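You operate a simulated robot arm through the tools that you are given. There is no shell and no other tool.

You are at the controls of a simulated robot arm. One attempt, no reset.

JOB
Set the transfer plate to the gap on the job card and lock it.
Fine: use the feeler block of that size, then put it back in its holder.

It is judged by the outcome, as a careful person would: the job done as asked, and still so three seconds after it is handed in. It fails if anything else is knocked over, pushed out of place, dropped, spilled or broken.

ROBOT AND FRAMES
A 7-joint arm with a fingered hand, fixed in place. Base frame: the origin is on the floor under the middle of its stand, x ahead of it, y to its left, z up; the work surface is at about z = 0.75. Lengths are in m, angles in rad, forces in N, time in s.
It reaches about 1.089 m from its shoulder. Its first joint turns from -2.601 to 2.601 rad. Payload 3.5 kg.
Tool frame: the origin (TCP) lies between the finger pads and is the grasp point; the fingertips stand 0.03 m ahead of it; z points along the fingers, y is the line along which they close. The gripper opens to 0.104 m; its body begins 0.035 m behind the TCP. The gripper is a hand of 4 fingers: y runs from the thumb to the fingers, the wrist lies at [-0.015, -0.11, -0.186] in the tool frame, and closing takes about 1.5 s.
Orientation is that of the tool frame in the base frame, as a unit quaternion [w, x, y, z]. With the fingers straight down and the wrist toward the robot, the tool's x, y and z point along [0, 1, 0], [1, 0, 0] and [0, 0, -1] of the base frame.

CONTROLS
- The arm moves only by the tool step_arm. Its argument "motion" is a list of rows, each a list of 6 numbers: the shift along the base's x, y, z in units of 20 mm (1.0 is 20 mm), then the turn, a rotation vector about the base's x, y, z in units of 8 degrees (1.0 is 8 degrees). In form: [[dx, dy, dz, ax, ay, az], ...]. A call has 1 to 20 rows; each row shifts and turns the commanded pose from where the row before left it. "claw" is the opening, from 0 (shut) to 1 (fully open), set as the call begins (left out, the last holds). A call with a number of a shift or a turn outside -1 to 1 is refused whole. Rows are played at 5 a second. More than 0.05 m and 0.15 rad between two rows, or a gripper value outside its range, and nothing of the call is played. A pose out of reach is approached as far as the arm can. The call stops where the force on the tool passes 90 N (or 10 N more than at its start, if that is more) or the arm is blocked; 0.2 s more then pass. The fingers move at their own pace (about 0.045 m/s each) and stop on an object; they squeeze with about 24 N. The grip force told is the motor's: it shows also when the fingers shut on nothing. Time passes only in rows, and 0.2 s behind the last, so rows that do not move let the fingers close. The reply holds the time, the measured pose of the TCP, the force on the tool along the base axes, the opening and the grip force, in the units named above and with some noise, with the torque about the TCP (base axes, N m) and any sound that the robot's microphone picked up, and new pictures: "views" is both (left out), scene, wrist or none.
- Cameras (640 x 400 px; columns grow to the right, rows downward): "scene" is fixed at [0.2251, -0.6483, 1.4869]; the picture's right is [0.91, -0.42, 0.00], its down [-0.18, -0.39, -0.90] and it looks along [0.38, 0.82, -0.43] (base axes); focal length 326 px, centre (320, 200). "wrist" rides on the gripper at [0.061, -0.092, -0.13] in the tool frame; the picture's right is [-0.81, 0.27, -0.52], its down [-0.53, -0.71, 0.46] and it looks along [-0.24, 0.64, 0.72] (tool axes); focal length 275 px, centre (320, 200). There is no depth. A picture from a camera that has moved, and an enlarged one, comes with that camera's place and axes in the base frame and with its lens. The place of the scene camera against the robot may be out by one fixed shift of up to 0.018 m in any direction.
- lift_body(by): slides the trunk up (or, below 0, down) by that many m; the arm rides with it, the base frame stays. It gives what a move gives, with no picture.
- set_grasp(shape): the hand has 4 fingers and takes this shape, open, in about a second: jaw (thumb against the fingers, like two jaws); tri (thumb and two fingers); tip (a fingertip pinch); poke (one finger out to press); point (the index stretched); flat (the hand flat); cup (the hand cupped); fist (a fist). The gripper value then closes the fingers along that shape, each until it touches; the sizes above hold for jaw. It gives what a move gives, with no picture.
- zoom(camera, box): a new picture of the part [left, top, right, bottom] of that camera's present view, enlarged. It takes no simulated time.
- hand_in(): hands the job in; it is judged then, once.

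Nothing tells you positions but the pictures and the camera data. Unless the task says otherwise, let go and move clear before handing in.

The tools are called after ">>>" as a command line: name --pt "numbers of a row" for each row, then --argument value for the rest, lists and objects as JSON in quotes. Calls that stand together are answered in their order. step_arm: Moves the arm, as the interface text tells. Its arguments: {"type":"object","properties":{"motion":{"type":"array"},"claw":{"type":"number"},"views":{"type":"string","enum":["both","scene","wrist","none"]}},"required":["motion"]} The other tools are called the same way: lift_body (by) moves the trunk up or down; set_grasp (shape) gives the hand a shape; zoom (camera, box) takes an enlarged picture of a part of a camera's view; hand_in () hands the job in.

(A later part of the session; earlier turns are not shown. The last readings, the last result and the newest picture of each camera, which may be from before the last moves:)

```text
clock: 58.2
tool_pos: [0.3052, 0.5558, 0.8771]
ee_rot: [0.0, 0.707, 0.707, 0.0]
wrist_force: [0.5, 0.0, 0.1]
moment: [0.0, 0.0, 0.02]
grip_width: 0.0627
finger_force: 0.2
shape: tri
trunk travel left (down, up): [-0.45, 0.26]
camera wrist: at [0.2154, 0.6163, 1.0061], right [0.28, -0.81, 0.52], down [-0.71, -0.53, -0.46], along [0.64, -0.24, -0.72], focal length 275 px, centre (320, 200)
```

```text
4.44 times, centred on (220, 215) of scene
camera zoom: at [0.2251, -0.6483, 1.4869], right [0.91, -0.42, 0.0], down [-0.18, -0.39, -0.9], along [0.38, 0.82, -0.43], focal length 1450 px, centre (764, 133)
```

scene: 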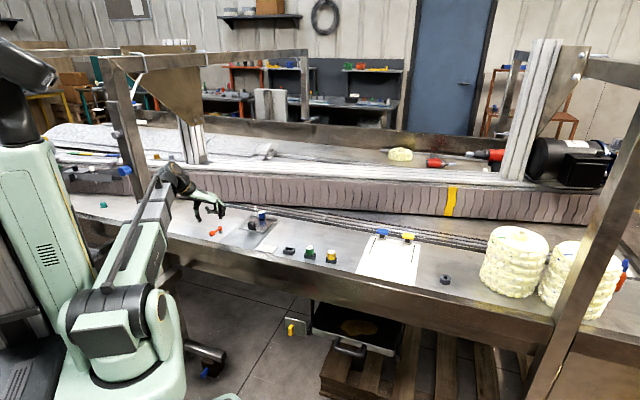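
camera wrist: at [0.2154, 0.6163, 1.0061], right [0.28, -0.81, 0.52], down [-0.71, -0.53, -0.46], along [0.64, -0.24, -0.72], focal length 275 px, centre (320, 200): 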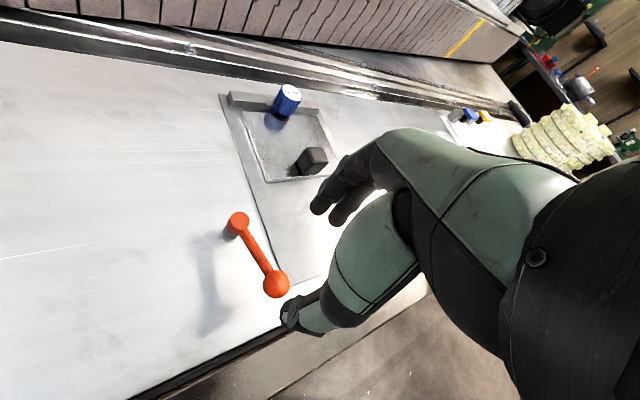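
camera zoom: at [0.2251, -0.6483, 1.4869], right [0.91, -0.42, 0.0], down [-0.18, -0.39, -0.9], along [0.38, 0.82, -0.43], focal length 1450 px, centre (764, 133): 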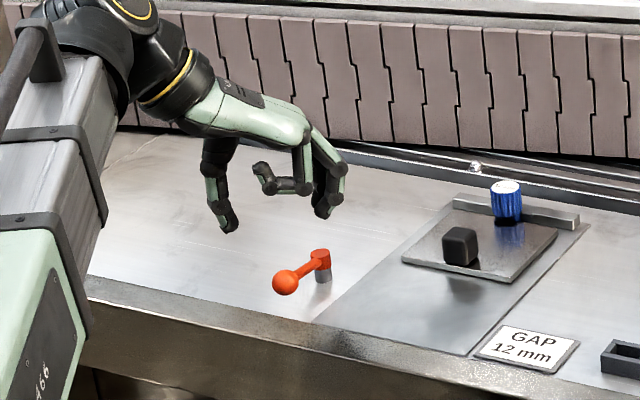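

Cross-checking the views puts the ball centre at about (0.304, 0.552, z 0.787). I'll straddle it and then close to leave a small clearance on each side.

>>> step_arm --pt "-0.07 -0.2 -0.6 0 0 0" --pt "0 0 -0.6 0 0 0" --pt "0 0 -0.6 0 0 0" --pt "0 0 -0.6 0 0 0" --pt "0 0 -0.6 0 0 0" --pt "0 0 -0.6 0 0 0" --pt "0 0 0 0 0 0"

>>> zoom --camera "wrist" --box '[200, 150, 400, 350]'

>>> zoom --camera "scene" --box '[190, 190, 250, 250]'

```text
clock: 59.8
tool_pos: [0.3059, 0.5513, 0.8045]
ee_rot: [0.001, 0.708, 0.707, 0.001]
wrist_force: [-0.3, -0.7, -0.7]
moment: [-0.03, 0.0, -0.01]
grip_width: 0.0627
finger_force: 0.1
shape: tri
trunk travel left (down, up): [-0.45, 0.26]
camera wrist: at [0.2145, 0.6125, 0.9344], right [0.28, -0.81, 0.52], down [-0.71, -0.53, -0.46], along [0.64, -0.24, -0.72], focal length 275 px, centre (320, 200)
```

scene: 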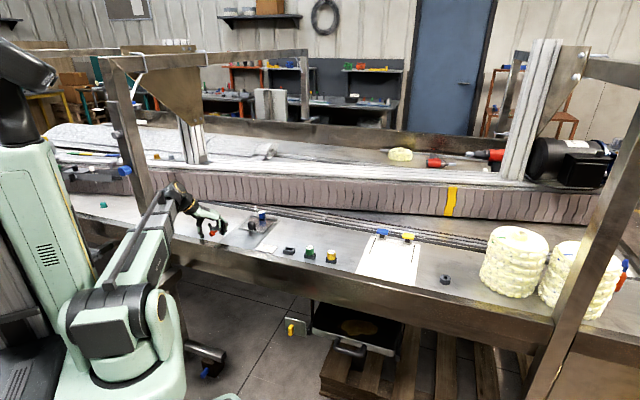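
wrist: 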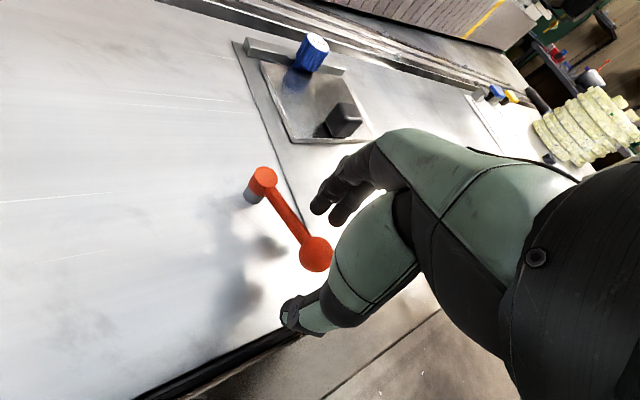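

```text
2.00 times, centred on (300, 250) of wrist
camera zoom: at [0.2145, 0.6125, 0.9344], right [0.28, -0.81, 0.52], down [-0.71, -0.53, -0.46], along [0.64, -0.24, -0.72], focal length 551 px, centre (360, 100)
```

zoom: 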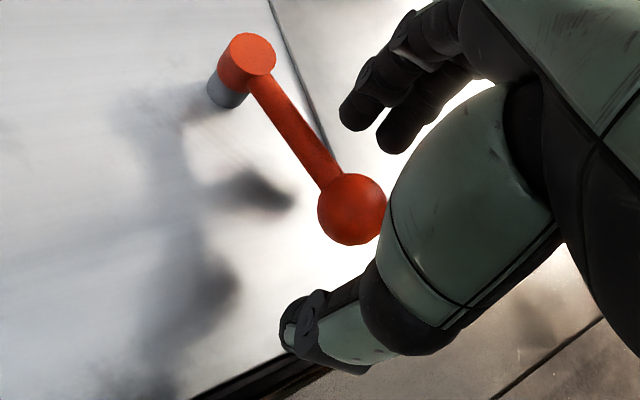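

```text
6.67 times, centred on (220, 220) of scene
camera zoom: at [0.2251, -0.6483, 1.4869], right [0.91, -0.42, 0.0], down [-0.18, -0.39, -0.9], along [0.38, 0.82, -0.43], focal length 2175 px, centre (987, 67)
```

zoom: 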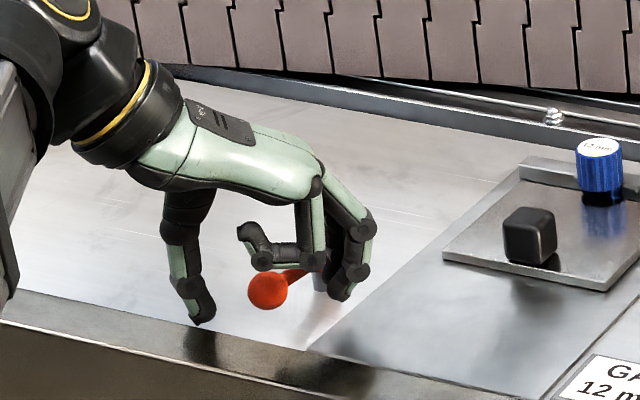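

>>> step_arm --pt "0 0 0 0 0 0" --pt "0 0 0 0 0 0" --pt "0 0 0 0 0 0" --pt "0 0 0 0 0 0" --claw 0.34 --views "wrist"

>>> zoom --camera "wrist" --box '[200, 150, 400, 350]'

```text
clock: 60.8
tool_pos: [0.3058, 0.553, 0.803]
ee_rot: [0.0, 0.707, 0.708, 0.001]
wrist_force: [-0.1, 0.3, 0.4]
moment: [0.03, -0.01, 0.01]
grip_width: 0.0358
finger_force: 0.1
shape: tri
trunk travel left (down, up): [-0.45, 0.26]
camera wrist: at [0.2145, 0.6125, 0.9346], right [0.28, -0.81, 0.52], down [-0.71, -0.53, -0.46], along [0.64, -0.24, -0.72], focal length 275 px, centre (320, 200)
```

wrist: 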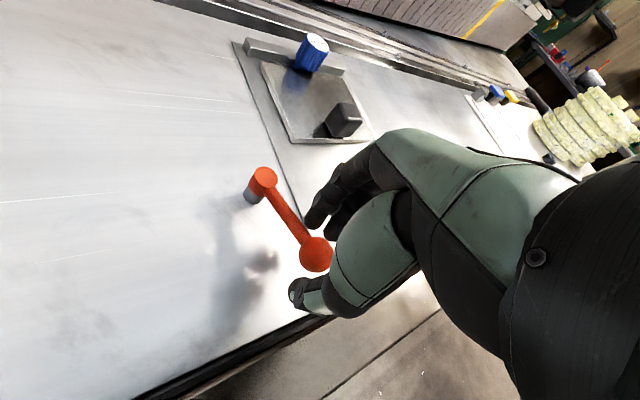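

```text
2.00 times, centred on (300, 250) of wrist
camera zoom: at [0.2145, 0.6125, 0.9346], right [0.28, -0.81, 0.52], down [-0.71, -0.53, -0.46], along [0.64, -0.24, -0.72], focal length 551 px, centre (360, 100)
```

zoom: 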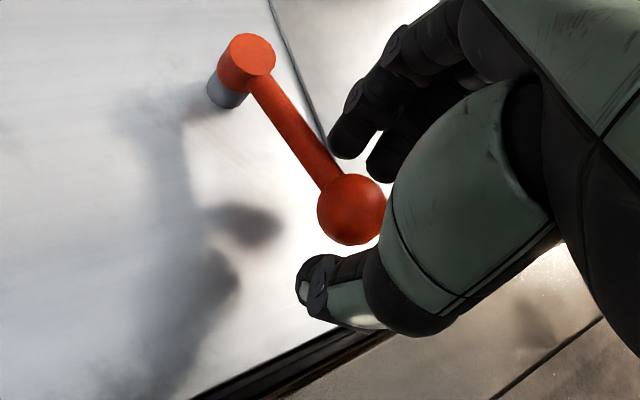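

The ball sits between the thumb and two fingers with a few mm of clearance. First I'll test clockwise (the usual locking direction), moving gently along the tangent and watching the force.

>>> step_arm --pt "-0.081 0.059 0 0 0 0" --pt "-0.081 0.059 0 0 0 0" --pt "-0.081 0.059 0 0 0 0" --pt "0 0 0 0 0 0" --views "none"

>>> step_arm --pt "-0.081 0.059 0 0 0 0" --pt "0 0 0 0 0 0" --views "none"

>>> step_arm --pt "-0.081 0.059 0 0 0 0" --pt "0 0 0 0 0 0" --views "wrist"

>>> zoom --camera "wrist" --box '[200, 150, 400, 350]'

```text
clock: 61.8
tool_pos: [0.2996, 0.5549, 0.8047]
ee_rot: [0.0, 0.707, 0.707, 0.0]
wrist_force: [0.3, -1.4, -0.2]
moment: [-0.02, -0.02, 0.0]
grip_width: 0.0361
finger_force: 0.1
shape: tri
trunk travel left (down, up): [-0.45, 0.26]
```

```text
clock: 62.4
tool_pos: [0.2984, 0.556, 0.8058]
ee_rot: [0.0, 0.708, 0.707, 0.0]
wrist_force: [1.5, -1.4, -0.5]
moment: [0.0, -0.02, -0.07]
grip_width: 0.0359
finger_force: 0.0
shape: tri
trunk travel left (down, up): [-0.45, 0.26]
```

```text
clock: 63.0
tool_pos: [0.2979, 0.5573, 0.8047]
ee_rot: [0.001, 0.707, 0.707, 0.0]
wrist_force: [0.4, -2.3, 0.7]
moment: [-0.04, -0.02, -0.03]
grip_width: 0.0361
finger_force: 0.0
shape: tri
trunk travel left (down, up): [-0.45, 0.26]
camera wrist: at [0.206, 0.6185, 0.9348], right [0.28, -0.81, 0.52], down [-0.71, -0.53, -0.46], along [0.64, -0.24, -0.72], focal length 275 px, centre (320, 200)
```

wrist: 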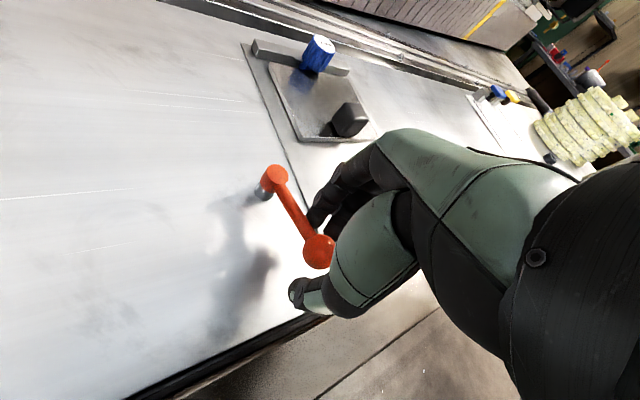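

```text
2.00 times, centred on (300, 250) of wrist
camera zoom: at [0.206, 0.6185, 0.9348], right [0.28, -0.81, 0.52], down [-0.71, -0.53, -0.46], along [0.64, -0.24, -0.72], focal length 551 px, centre (360, 100)
```

zoom: 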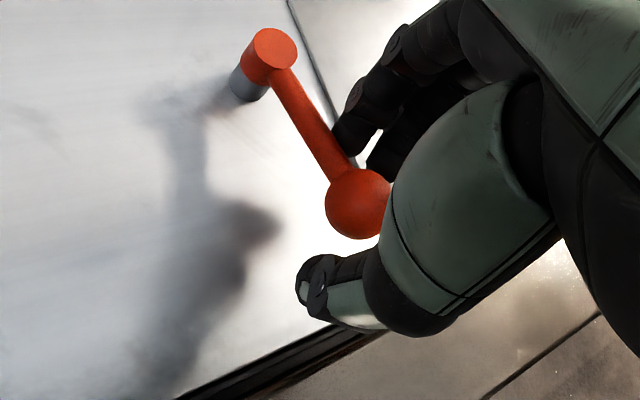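

The lever turns clockwise with only about 2 N. Before committing, I'll test whether it is already against a stop counter-clockwise by nudging it back with the thumb.

>>> step_arm --pt "0.162 -0.118 0 0 0 0" --pt "0.162 -0.118 0 0 0 0" --pt "0.162 -0.118 0 0 0 0" --pt "0.162 -0.118 0 0 0 0" --pt "0 0 0 0 0 0" --views "none"

>>> step_arm --pt "0.081 -0.059 0 0 0 0" --pt "0 0 0 0 0 0" --views "none"

>>> step_arm --pt "0.081 -0.059 0 0 0 0" --pt "0 0 0 0 0 0" --views "wrist"

>>> zoom --camera "wrist" --box '[200, 150, 400, 350]'

```text
clock: 64.2
tool_pos: [0.3095, 0.5473, 0.8047]
ee_rot: [0.0, 0.707, 0.707, 0.0]
wrist_force: [-1.6, 0.1, 1.1]
moment: [-0.04, 0.01, 0.0]
grip_width: 0.0359
finger_force: 0.0
shape: tri
trunk travel left (down, up): [-0.45, 0.26]
```

```text
clock: 64.8
tool_pos: [0.3105, 0.5465, 0.8051]
ee_rot: [0.0, 0.707, 0.707, 0.0]
wrist_force: [-0.8, -0.2, 0.4]
moment: [0.01, 0.01, 0.02]
grip_width: 0.0361
finger_force: 0.0
shape: tri
trunk travel left (down, up): [-0.45, 0.26]
```

```text
clock: 65.4
tool_pos: [0.3136, 0.5462, 0.8044]
ee_rot: [0.0, 0.707, 0.707, 0.0]
wrist_force: [-1.8, -0.7, -0.7]
moment: [-0.02, 0.01, 0.02]
grip_width: 0.0363
finger_force: 0.0
shape: tri
trunk travel left (down, up): [-0.45, 0.26]
camera wrist: at [0.2219, 0.6066, 0.9345], right [0.28, -0.81, 0.52], down [-0.71, -0.53, -0.46], along [0.64, -0.24, -0.72], focal length 275 px, centre (320, 200)
```

wrist: 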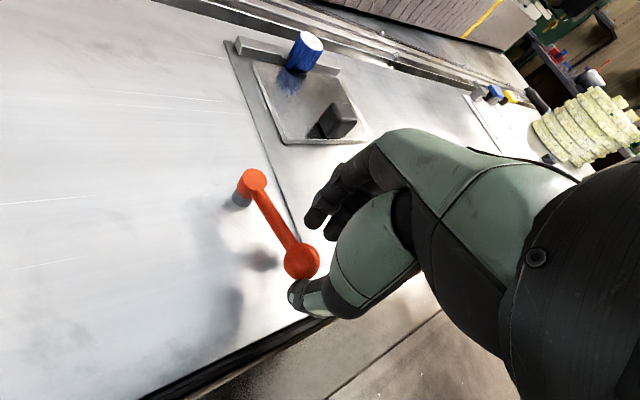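

```text
2.00 times, centred on (300, 250) of wrist
camera zoom: at [0.2219, 0.6066, 0.9345], right [0.28, -0.81, 0.52], down [-0.71, -0.53, -0.46], along [0.64, -0.24, -0.72], focal length 551 px, centre (360, 100)
```

zoom: 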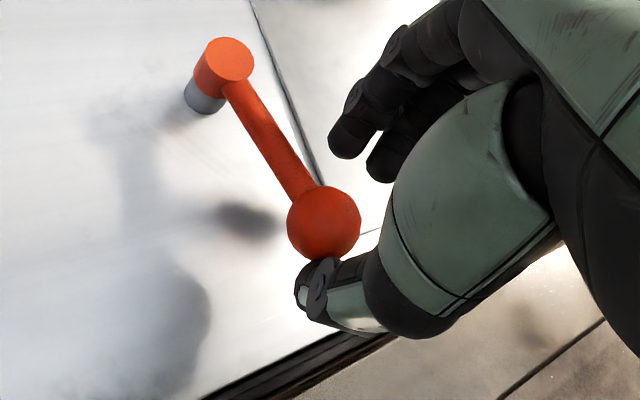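

>>> step_arm --pt "0.081 -0.059 0 0 0 0" --pt "0.081 -0.059 0 0 0 0" --pt "0 0 0 0 0 0" --views "none"

>>> step_arm --pt "0.081 -0.059 0 0 0 0" --pt "0 0 0 0 0 0" --views "none"

>>> step_arm --pt "0.081 -0.059 0 0 0 0" --pt "0 0 0 0 0 0" --views "none"

>>> step_arm --pt "0.081 -0.059 0 0 0 0" --pt "0 0 0 0 0 0" --views "wrist"

>>> zoom --camera "wrist" --box '[200, 150, 400, 350]'

```text
clock: 66.2
tool_pos: [0.3158, 0.5432, 0.8047]
ee_rot: [0.001, 0.707, 0.707, 0.0]
wrist_force: [-1.6, 0.6, -0.1]
moment: [0.0, 0.02, 0.01]
grip_width: 0.0364
finger_force: 0.1
shape: tri
trunk travel left (down, up): [-0.45, 0.26]
```

```text
clock: 66.8
tool_pos: [0.3161, 0.5424, 0.8053]
ee_rot: [0.0, 0.707, 0.707, -0.001]
wrist_force: [-1.8, 0.5, -0.8]
moment: [0.0, 0.06, 0.02]
grip_width: 0.0364
finger_force: 0.2
shape: tri
trunk travel left (down, up): [-0.45, 0.26]
```

```text
clock: 67.4
tool_pos: [0.3182, 0.5406, 0.8056]
ee_rot: [-0.001, 0.707, 0.707, 0.0]
wrist_force: [-1.9, -0.4, -0.1]
moment: [0.0, 0.09, 0.05]
grip_width: 0.0369
finger_force: 0.1
shape: tri
trunk travel left (down, up): [-0.45, 0.26]
```

```text
clock: 68.0
tool_pos: [0.3208, 0.5399, 0.8048]
ee_rot: [0.001, 0.707, 0.707, 0.0]
wrist_force: [-2.9, -0.5, -0.4]
moment: [0.01, 0.03, 0.0]
grip_width: 0.0367
finger_force: 0.1
shape: tri
trunk travel left (down, up): [-0.45, 0.26]
camera wrist: at [0.2294, 0.6011, 0.9346], right [0.28, -0.81, 0.52], down [-0.71, -0.53, -0.46], along [0.64, -0.24, -0.72], focal length 275 px, centre (320, 200)
```

wrist: 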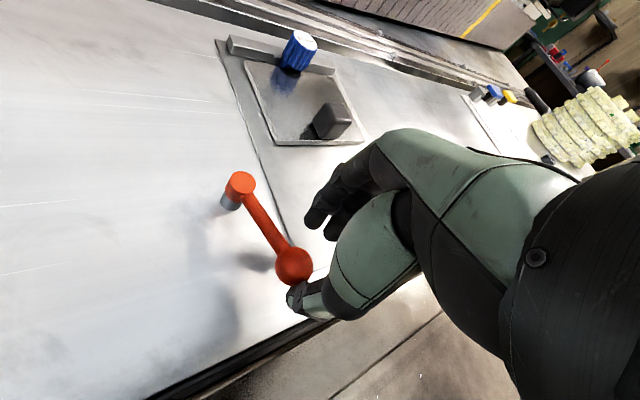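

```text
2.00 times, centred on (300, 250) of wrist
camera zoom: at [0.2294, 0.6011, 0.9346], right [0.28, -0.81, 0.52], down [-0.71, -0.53, -0.46], along [0.64, -0.24, -0.72], focal length 551 px, centre (360, 100)
```

zoom: 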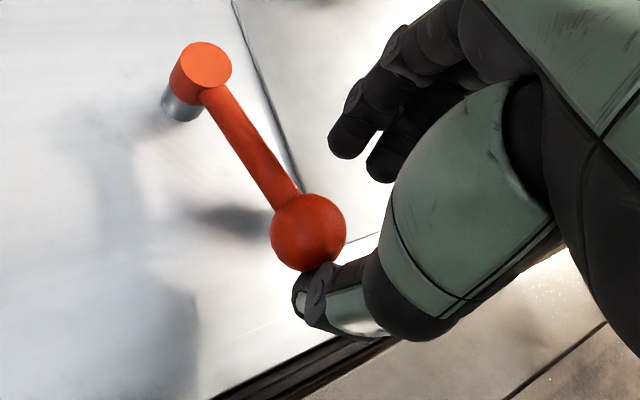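

The lever stops back at its starting angle, so that is the counter-clockwise stop and clockwise is the locking direction. I'll back off, lift, turn the hand so the thumb can push the ball clockwise along its arc, and check above before going down.

>>> step_arm --pt "-0.15 0.11 0 0 0 0" --pt "0 0 0.5 0 0 0" --pt "0 0 0.8 0 0 0" --pt "0 0 1 0 0 0" --pt "0 0 1 0 0 0" --pt "0 0 1 0 0 0" --pt "0 0 0 0 0 0" --views "none"

>>> step_arm --pt "-0.05 0.11 0 0 0 0.9375" --pt "-0.05 0.11 0 0 0 0.9375" --pt "-0.05 0.11 0 0 0 0.9375" --pt "-0.05 0.11 0 0 0 0.9375" --pt "-0.05 0.11 0 0 0 0.9375" --pt "-0.05 0.11 0 0 0 0.9375" --pt "-0.05 0.11 0 0 0 0.9375" --pt "-0.05 0.11 0 0 0 0.9375" --pt "-0.05 0.11 0 0 0 0.9375" --pt "-0.05 0.11 0 0 0 0.9375" --pt "-0.05 0.11 0 0 0 0.9375" --pt "-0.05 0.11 0 0 0 0.9375" --pt "0 0 0 0 0 0" --claw 0.7

>>> zoom --camera "scene" --box '[180, 150, 280, 260]'

```text
clock: 69.6
tool_pos: [0.317, 0.5424, 0.8908]
ee_rot: [0.0, 0.707, 0.707, 0.0]
wrist_force: [-0.1, -1.1, 0.9]
moment: [0.02, 0.02, 0.05]
grip_width: 0.0355
finger_force: 0.0
shape: tri
trunk travel left (down, up): [-0.45, 0.26]
```

```text
clock: 72.4
tool_pos: [0.3055, 0.5678, 0.8901]
ee_rot: [0.001, 0.0, 1.0, 0.0]
wrist_force: [-0.4, 0.8, 0.8]
moment: [0.03, -0.01, 0.01]
grip_width: 0.0727
finger_force: 0.1
shape: tri
trunk travel left (down, up): [-0.45, 0.26]
camera wrist: at [0.2456, 0.4762, 1.0206], right [0.81, 0.28, 0.52], down [0.53, -0.71, -0.46], along [0.24, 0.64, -0.72], focal length 275 px, centre (320, 200)
```

scene: 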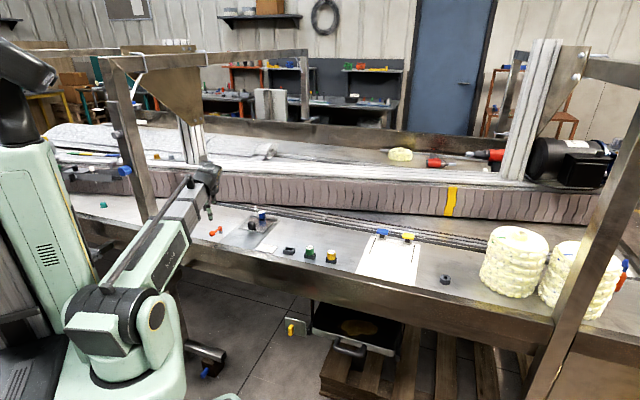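
wrist: 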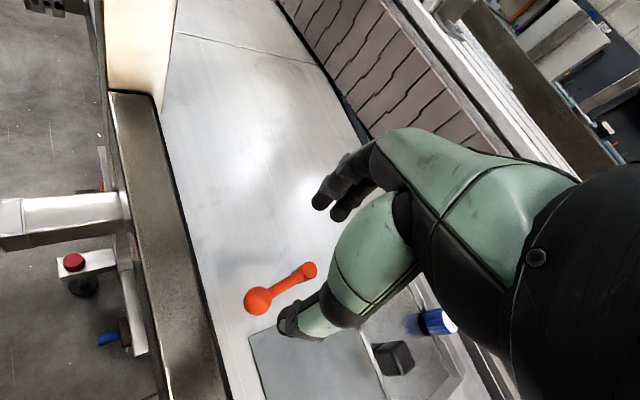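

```text
3.64 times, centred on (230, 205) of scene
camera zoom: at [0.2251, -0.6483, 1.4869], right [0.91, -0.42, 0.0], down [-0.18, -0.39, -0.9], along [0.38, 0.82, -0.43], focal length 1186 px, centre (647, 182)
```

zoom: 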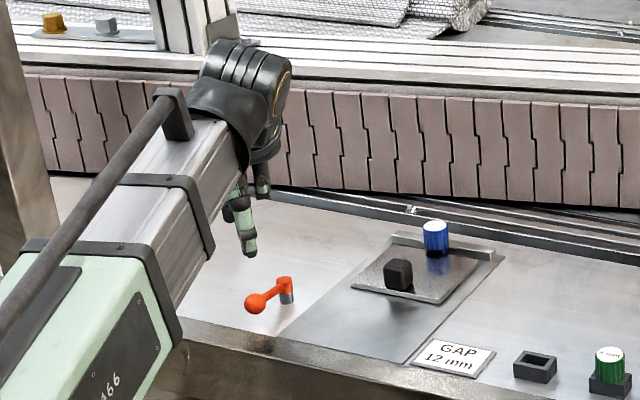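

>>> step_arm --pt "-0.05 0 -0.6 0 0 0" --pt "0 0 -0.6 0 0 0" --pt "0 0 -0.6 0 0 0" --pt "0 0 -0.6 0 0 0" --pt "0 0 -0.6 0 0 0" --pt "0 0 -0.6 0 0 0" --pt "0 0 -0.6 0 0 0" --pt "0 0 0 0 0 0"

>>> zoom --camera "wrist" --box '[200, 150, 400, 350]'

>>> zoom --camera "scene" --box '[190, 190, 250, 250]'

```text
clock: 74.2
tool_pos: [0.3045, 0.5686, 0.8054]
ee_rot: [-0.001, -0.001, 1.0, 0.0]
wrist_force: [-0.3, -0.3, -0.1]
moment: [-0.02, -0.02, 0.02]
grip_width: 0.0726
finger_force: 0.0
shape: tri
trunk travel left (down, up): [-0.45, 0.26]
camera wrist: at [0.2443, 0.4762, 0.9365], right [0.81, 0.28, 0.52], down [0.53, -0.71, -0.46], along [0.24, 0.64, -0.72], focal length 275 px, centre (320, 200)
```

scene: 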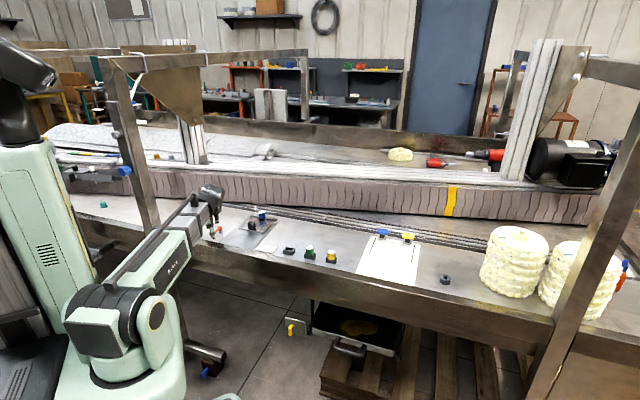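
wrist: 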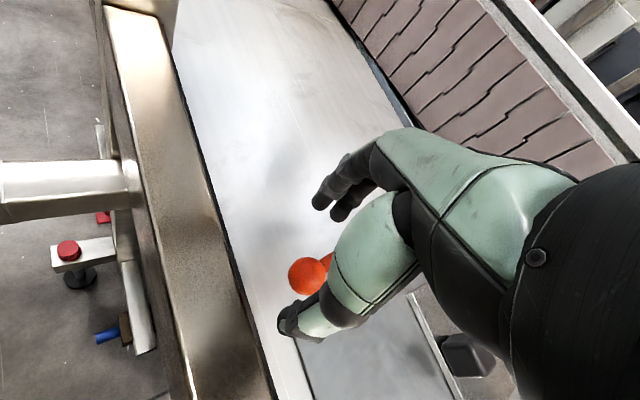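

```text
2.00 times, centred on (300, 250) of wrist
camera zoom: at [0.2443, 0.4762, 0.9365], right [0.81, 0.28, 0.52], down [0.53, -0.71, -0.46], along [0.24, 0.64, -0.72], focal length 551 px, centre (360, 100)
```

zoom: 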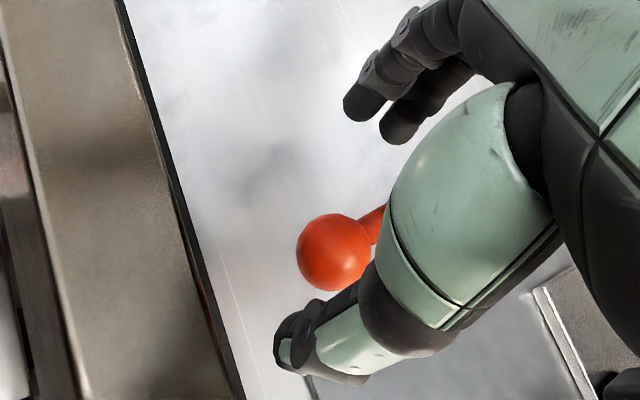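

```text
6.67 times, centred on (220, 220) of scene
camera zoom: at [0.2251, -0.6483, 1.4869], right [0.91, -0.42, 0.0], down [-0.18, -0.39, -0.9], along [0.38, 0.82, -0.43], focal length 2175 px, centre (987, 67)
```

zoom: 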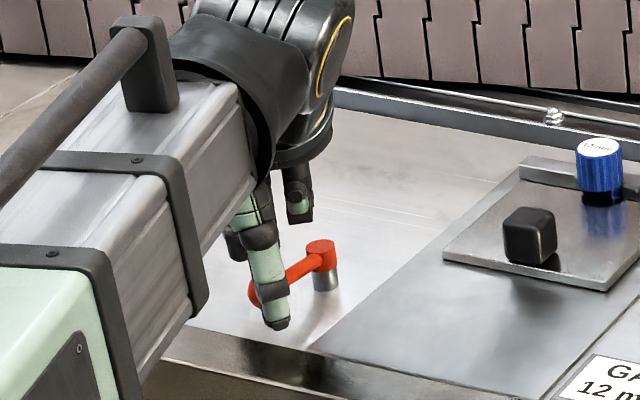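

>>> step_arm --pt "-0.015 0.3 0 0 0 0" --pt "-0.155 0.16 0 0 0 0" --pt "-0.155 0.16 0 0 0 0" --pt "-0.14 0.14 0 0 0 0" --pt "-0.14 0.14 0 0 0 0" --pt "0 0 0 0 0 0"

>>> zoom --camera "wrist" --box '[200, 150, 400, 350]'

>>> zoom --camera "scene" --box '[190, 190, 250, 250]'

```text
clock: 75.6
tool_pos: [0.293, 0.5859, 0.8076]
ee_rot: [0.0, 0.001, 1.0, 0.0]
wrist_force: [-1.1, -1.2, -0.8]
moment: [-0.06, 0.02, -0.02]
grip_width: 0.0736
finger_force: 0.1
shape: tri
trunk travel left (down, up): [-0.45, 0.26]
camera wrist: at [0.2324, 0.4942, 0.9366], right [0.81, 0.28, 0.52], down [0.53, -0.71, -0.46], along [0.24, 0.64, -0.72], focal length 275 px, centre (320, 200)
```

scene: 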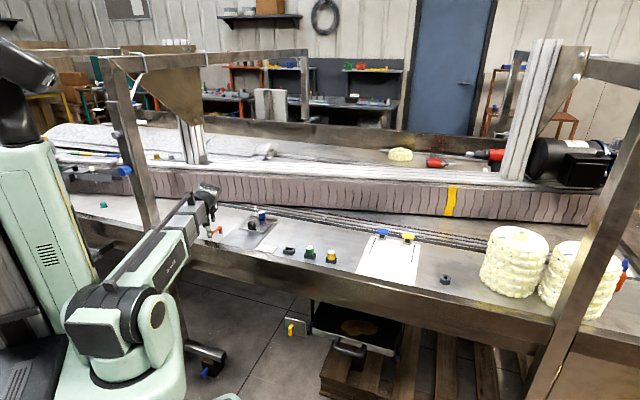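
wrist: 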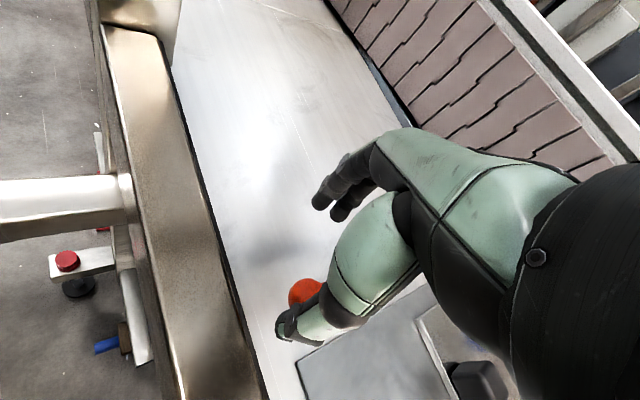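

```text
2.00 times, centred on (300, 250) of wrist
camera zoom: at [0.2324, 0.4942, 0.9366], right [0.81, 0.28, 0.52], down [0.53, -0.71, -0.46], along [0.24, 0.64, -0.72], focal length 551 px, centre (360, 100)
```

zoom: 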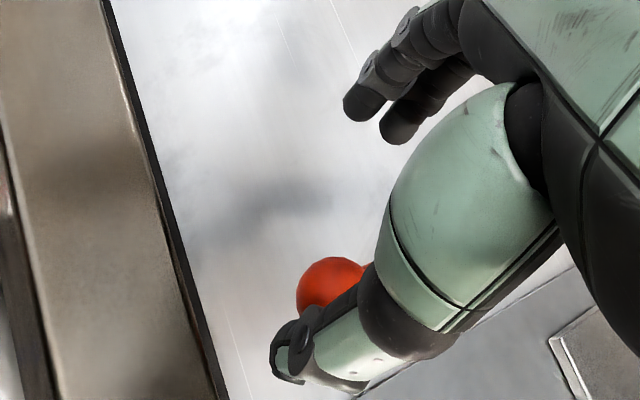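

```text
6.67 times, centred on (220, 220) of scene
camera zoom: at [0.2251, -0.6483, 1.4869], right [0.91, -0.42, 0.0], down [-0.18, -0.39, -0.9], along [0.38, 0.82, -0.43], focal length 2175 px, centre (987, 67)
```

zoom: 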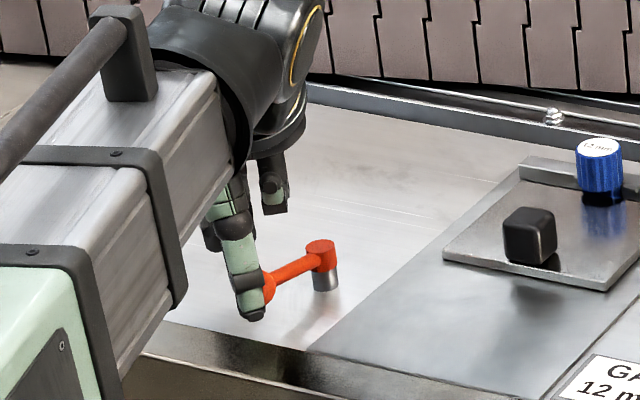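

The lever is turning clockwise with low force. I'll continue along the arc.

>>> step_arm --pt "-0.116 0.183 0 0 0 0" --pt "-0.116 0.183 0 0 0 0" --pt "-0.116 0.183 0 0 0 0" --pt "-0.116 0.183 0 0 0 0" --pt "-0.065 0.206 0 0 0 0" --pt "-0.065 0.206 0 0 0 0" --pt "-0.065 0.206 0 0 0 0" --pt "-0.065 0.206 0 0 0 0" --pt "0 0 0 0 0 0"

>>> zoom --camera "wrist" --box '[200, 150, 400, 350]'

>>> zoom --camera "scene" --box '[190, 190, 250, 250]'

```text
clock: 77.6
tool_pos: [0.2774, 0.6176, 0.8063]
ee_rot: [0.0, 0.0, 1.0, 0.0]
wrist_force: [-5.4, -3.0, -0.4]
moment: [-0.04, 0.09, -0.24]
grip_width: 0.0747
finger_force: 0.1
shape: tri
trunk travel left (down, up): [-0.45, 0.26]
camera wrist: at [0.2173, 0.5255, 0.9368], right [0.81, 0.28, 0.52], down [0.53, -0.71, -0.46], along [0.24, 0.64, -0.72], focal length 275 px, centre (320, 200)
```

scene: 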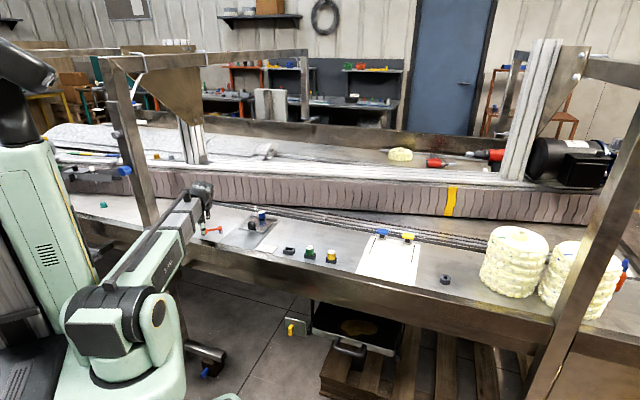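
wrist: 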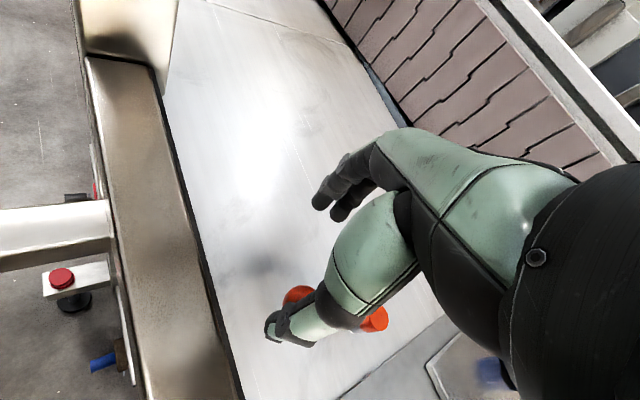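

```text
2.00 times, centred on (300, 250) of wrist
camera zoom: at [0.2173, 0.5255, 0.9368], right [0.81, 0.28, 0.52], down [0.53, -0.71, -0.46], along [0.24, 0.64, -0.72], focal length 551 px, centre (360, 100)
```

zoom: 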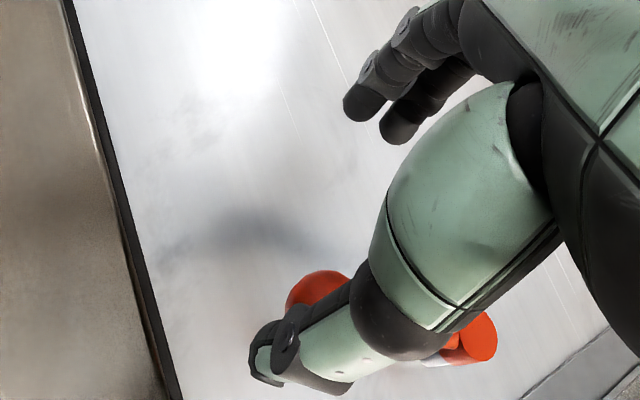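

```text
6.67 times, centred on (220, 220) of scene
camera zoom: at [0.2251, -0.6483, 1.4869], right [0.91, -0.42, 0.0], down [-0.18, -0.39, -0.9], along [0.38, 0.82, -0.43], focal length 2175 px, centre (987, 67)
```

zoom: 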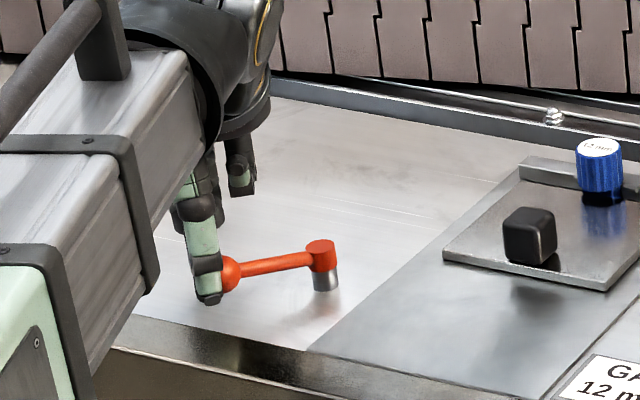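

Most of the contact force is now radial, which means the thumb sits too far toward the ball's −x side. I'll back off slightly, shift +x by about 9 mm and keep pushing along +y.

>>> step_arm --pt "-0.05 -0.35 0 0 0 0" --pt "0.25 -0.1 0 0 0 0" --pt "0.25 0 0 0 0 0" --pt "0 0.2 0 0 0 0" --pt "0 0 0 0 0 0"

>>> zoom --camera "wrist" --box '[200, 150, 400, 350]'

>>> zoom --camera "scene" --box '[190, 190, 250, 250]'

```text
clock: 78.8
tool_pos: [0.2877, 0.6116, 0.8066]
ee_rot: [0.0, 0.0, 1.0, 0.0]
wrist_force: [-0.2, -0.7, -0.8]
moment: [-0.01, 0.0, 0.05]
grip_width: 0.0732
finger_force: 0.0
shape: tri
trunk travel left (down, up): [-0.45, 0.26]
camera wrist: at [0.2268, 0.5205, 0.9367], right [0.81, 0.28, 0.52], down [0.53, -0.71, -0.46], along [0.24, 0.64, -0.72], focal length 275 px, centre (320, 200)
```

scene: 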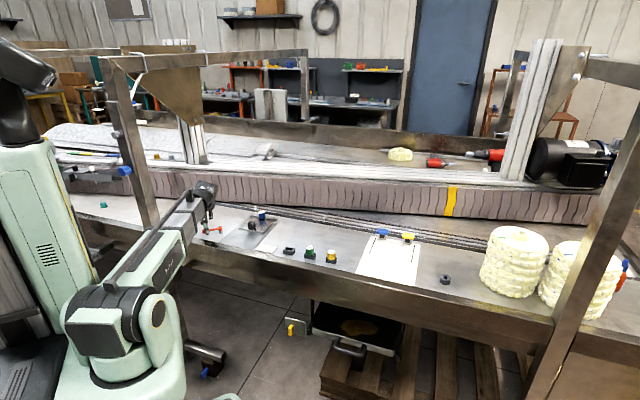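
wrist: 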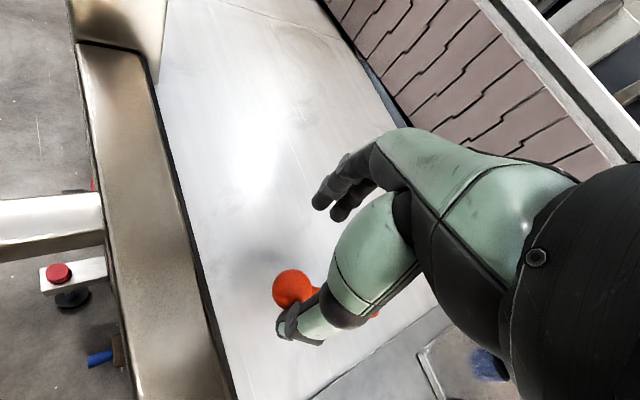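

```text
2.00 times, centred on (300, 250) of wrist
camera zoom: at [0.2268, 0.5205, 0.9367], right [0.81, 0.28, 0.52], down [0.53, -0.71, -0.46], along [0.24, 0.64, -0.72], focal length 551 px, centre (360, 100)
```

zoom: 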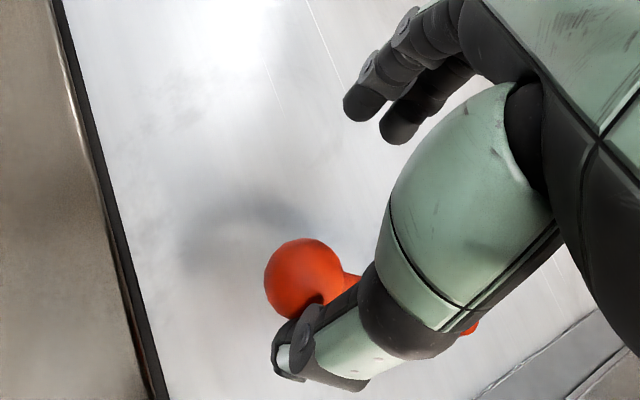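

```text
6.67 times, centred on (220, 220) of scene
camera zoom: at [0.2251, -0.6483, 1.4869], right [0.91, -0.42, 0.0], down [-0.18, -0.39, -0.9], along [0.38, 0.82, -0.43], focal length 2175 px, centre (987, 67)
```

zoom: 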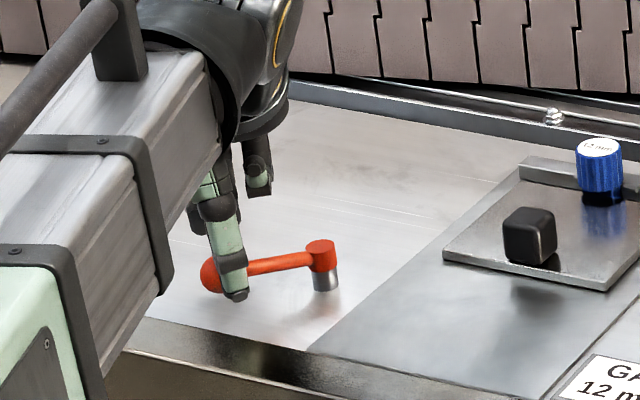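

Contact is better now, with the lever at about −160°. I'll continue along the arc.

>>> step_arm --pt "-0.047 0.177 0 0 0 0" --pt "-0.047 0.177 0 0 0 0" --pt "-0.047 0.177 0 0 0 0" --pt "-0.017 0.192 0 0 0 0" --pt "-0.017 0.192 0 0 0 0" --pt "-0.017 0.192 0 0 0 0" --pt "0 0 0 0 0 0"

>>> zoom --camera "wrist" --box '[200, 150, 400, 350]'

>>> zoom --camera "scene" --box '[190, 190, 250, 250]'

```text
clock: 80.4
tool_pos: [0.2837, 0.6333, 0.8072]
ee_rot: [0.001, 0.0, 1.0, 0.001]
wrist_force: [0.1, -1.0, -0.7]
moment: [-0.04, 0.02, -0.03]
grip_width: 0.0737
finger_force: 0.1
shape: tri
trunk travel left (down, up): [-0.45, 0.26]
camera wrist: at [0.2234, 0.5423, 0.9366], right [0.81, 0.28, 0.52], down [0.53, -0.71, -0.46], along [0.24, 0.64, -0.72], focal length 275 px, centre (320, 200)
```

scene: 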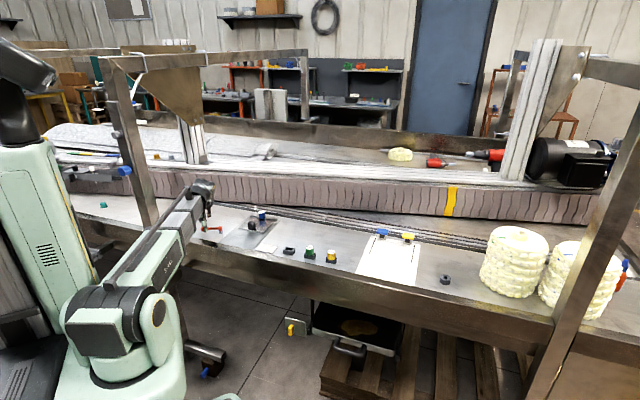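
wrist: 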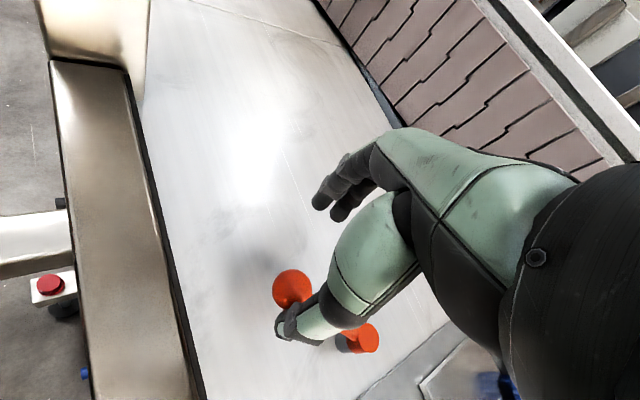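

```text
2.00 times, centred on (300, 250) of wrist
camera zoom: at [0.2234, 0.5423, 0.9366], right [0.81, 0.28, 0.52], down [0.53, -0.71, -0.46], along [0.24, 0.64, -0.72], focal length 551 px, centre (360, 100)
```

zoom: 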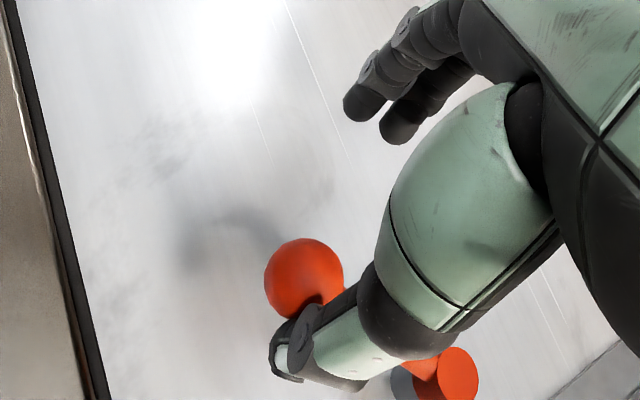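

```text
6.67 times, centred on (220, 220) of scene
camera zoom: at [0.2251, -0.6483, 1.4869], right [0.91, -0.42, 0.0], down [-0.18, -0.39, -0.9], along [0.38, 0.82, -0.43], focal length 2175 px, centre (987, 67)
```

zoom: 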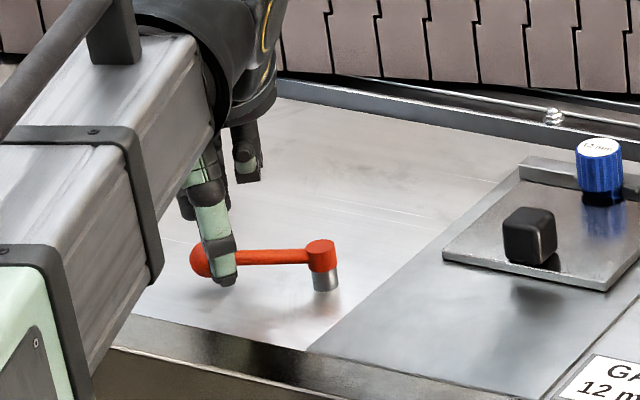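

>>> step_arm --pt "0.017 0.192 0 0 0 0" --pt "0.017 0.192 0 0 0 0" --pt "0.017 0.192 0 0 0 0" --pt "0.05 0.187 0 0 0 0" --pt "0.05 0.187 0 0 0 0" --pt "0.05 0.187 0 0 0 0" --pt "0 0 0 0 0 0"

>>> zoom --camera "wrist" --box '[200, 150, 400, 350]'

>>> zoom --camera "scene" --box '[190, 190, 250, 250]'

```text
clock: 82.0
tool_pos: [0.2865, 0.6568, 0.8056]
ee_rot: [0.0, 0.0, 1.0, 0.0]
wrist_force: [-0.1, -0.9, 0.4]
moment: [-0.01, 0.03, 0.0]
grip_width: 0.0735
finger_force: 0.0
shape: tri
trunk travel left (down, up): [-0.45, 0.26]
camera wrist: at [0.2273, 0.5651, 0.9367], right [0.81, 0.28, 0.52], down [0.53, -0.71, -0.46], along [0.24, 0.64, -0.72], focal length 275 px, centre (320, 200)
```

scene: 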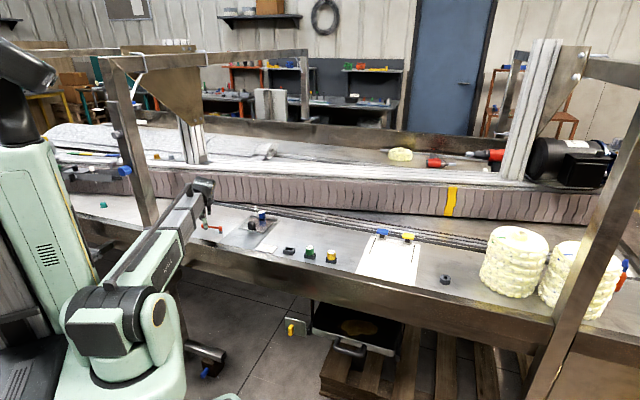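
wrist: 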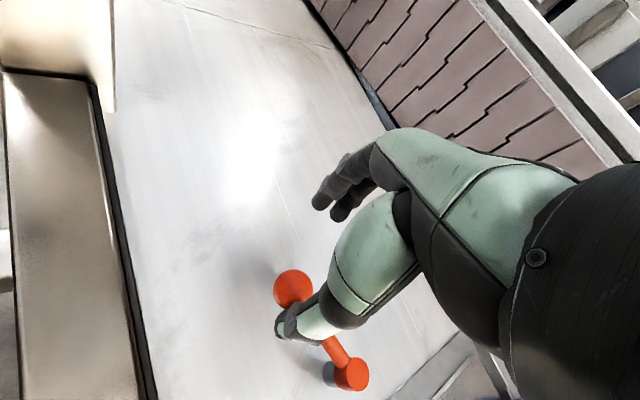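

```text
2.00 times, centred on (300, 250) of wrist
camera zoom: at [0.2273, 0.5651, 0.9367], right [0.81, 0.28, 0.52], down [0.53, -0.71, -0.46], along [0.24, 0.64, -0.72], focal length 551 px, centre (360, 100)
```

zoom: 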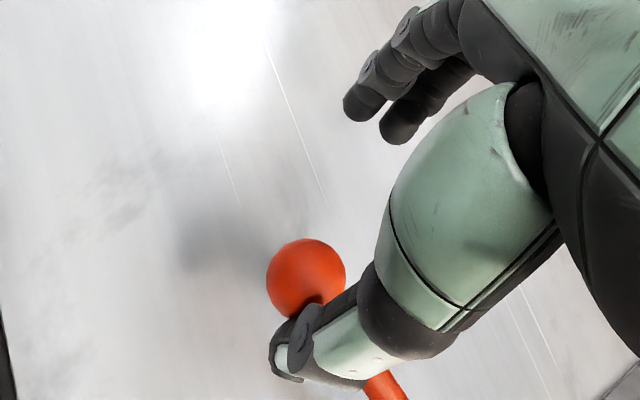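

```text
6.67 times, centred on (220, 220) of scene
camera zoom: at [0.2251, -0.6483, 1.4869], right [0.91, -0.42, 0.0], down [-0.18, -0.39, -0.9], along [0.38, 0.82, -0.43], focal length 2175 px, centre (987, 67)
```

zoom: 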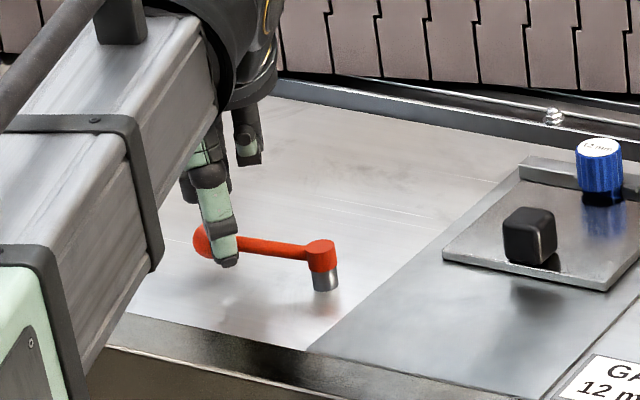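

>>> step_arm --pt "0.082 0.175 0 0 0 0" --pt "0.082 0.175 0 0 0 0" --pt "0.082 0.175 0 0 0 0" --pt "0 0 0 0 0 0" --views "none"

>>> step_arm --pt "0.11 0.157 0 0 0 0" --pt "0.11 0.157 0 0 0 0" --pt "0 0 0 0 0 0"

>>> zoom --camera "wrist" --box '[200, 150, 400, 350]'

>>> zoom --camera "scene" --box '[190, 190, 250, 250]'

```text
clock: 83.0
tool_pos: [0.2925, 0.667, 0.8065]
ee_rot: [0.0, 0.0, 1.0, 0.0]
wrist_force: [-1.2, -3.1, -0.4]
moment: [-0.03, 0.06, -0.04]
grip_width: 0.0749
finger_force: 0.1
shape: tri
trunk travel left (down, up): [-0.45, 0.26]
```

```text
clock: 83.8
tool_pos: [0.2957, 0.6717, 0.8071]
ee_rot: [0.001, 0.0, 1.0, 0.0]
wrist_force: [-3.8, -9.9, 0.5]
moment: [-0.26, 0.06, -0.14]
grip_width: 0.0779
finger_force: 0.0
shape: tri
trunk travel left (down, up): [-0.45, 0.26]
camera wrist: at [0.2362, 0.5807, 0.9369], right [0.81, 0.28, 0.52], down [0.53, -0.71, -0.46], along [0.24, 0.64, -0.72], focal length 275 px, centre (320, 200)
```

scene: 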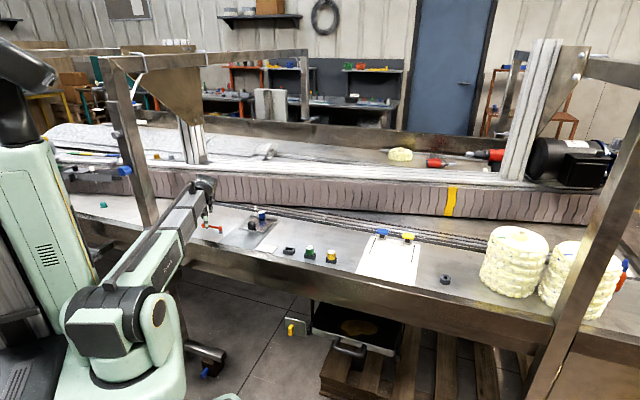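
wrist: 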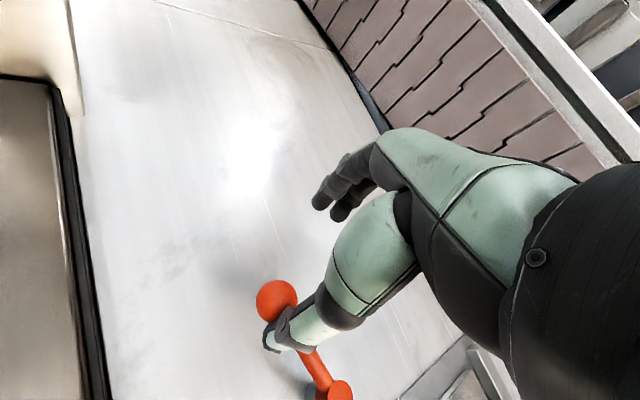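

```text
2.00 times, centred on (300, 250) of wrist
camera zoom: at [0.2362, 0.5807, 0.9369], right [0.81, 0.28, 0.52], down [0.53, -0.71, -0.46], along [0.24, 0.64, -0.72], focal length 551 px, centre (360, 100)
```

zoom: 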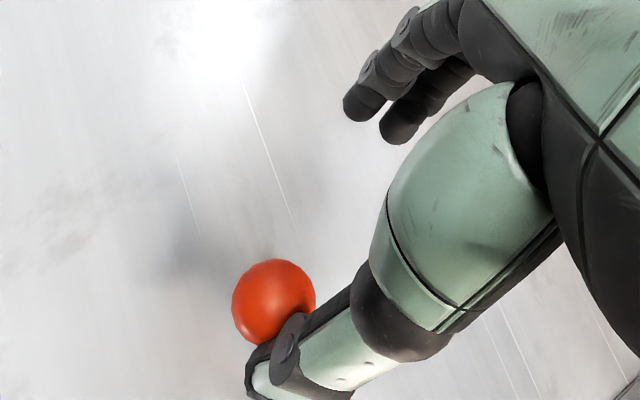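

```text
6.67 times, centred on (220, 220) of scene
camera zoom: at [0.2251, -0.6483, 1.4869], right [0.91, -0.42, 0.0], down [-0.18, -0.39, -0.9], along [0.38, 0.82, -0.43], focal length 2175 px, centre (987, 67)
```

zoom: 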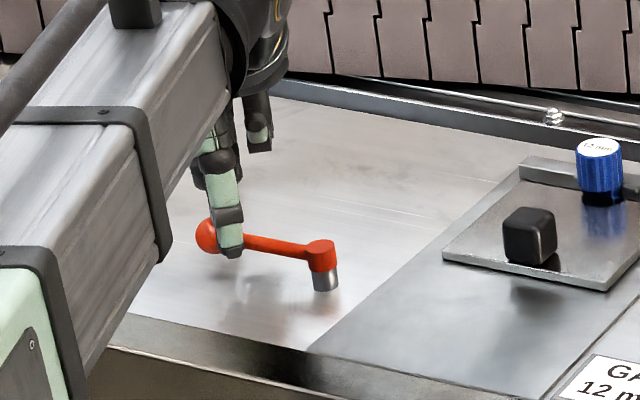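

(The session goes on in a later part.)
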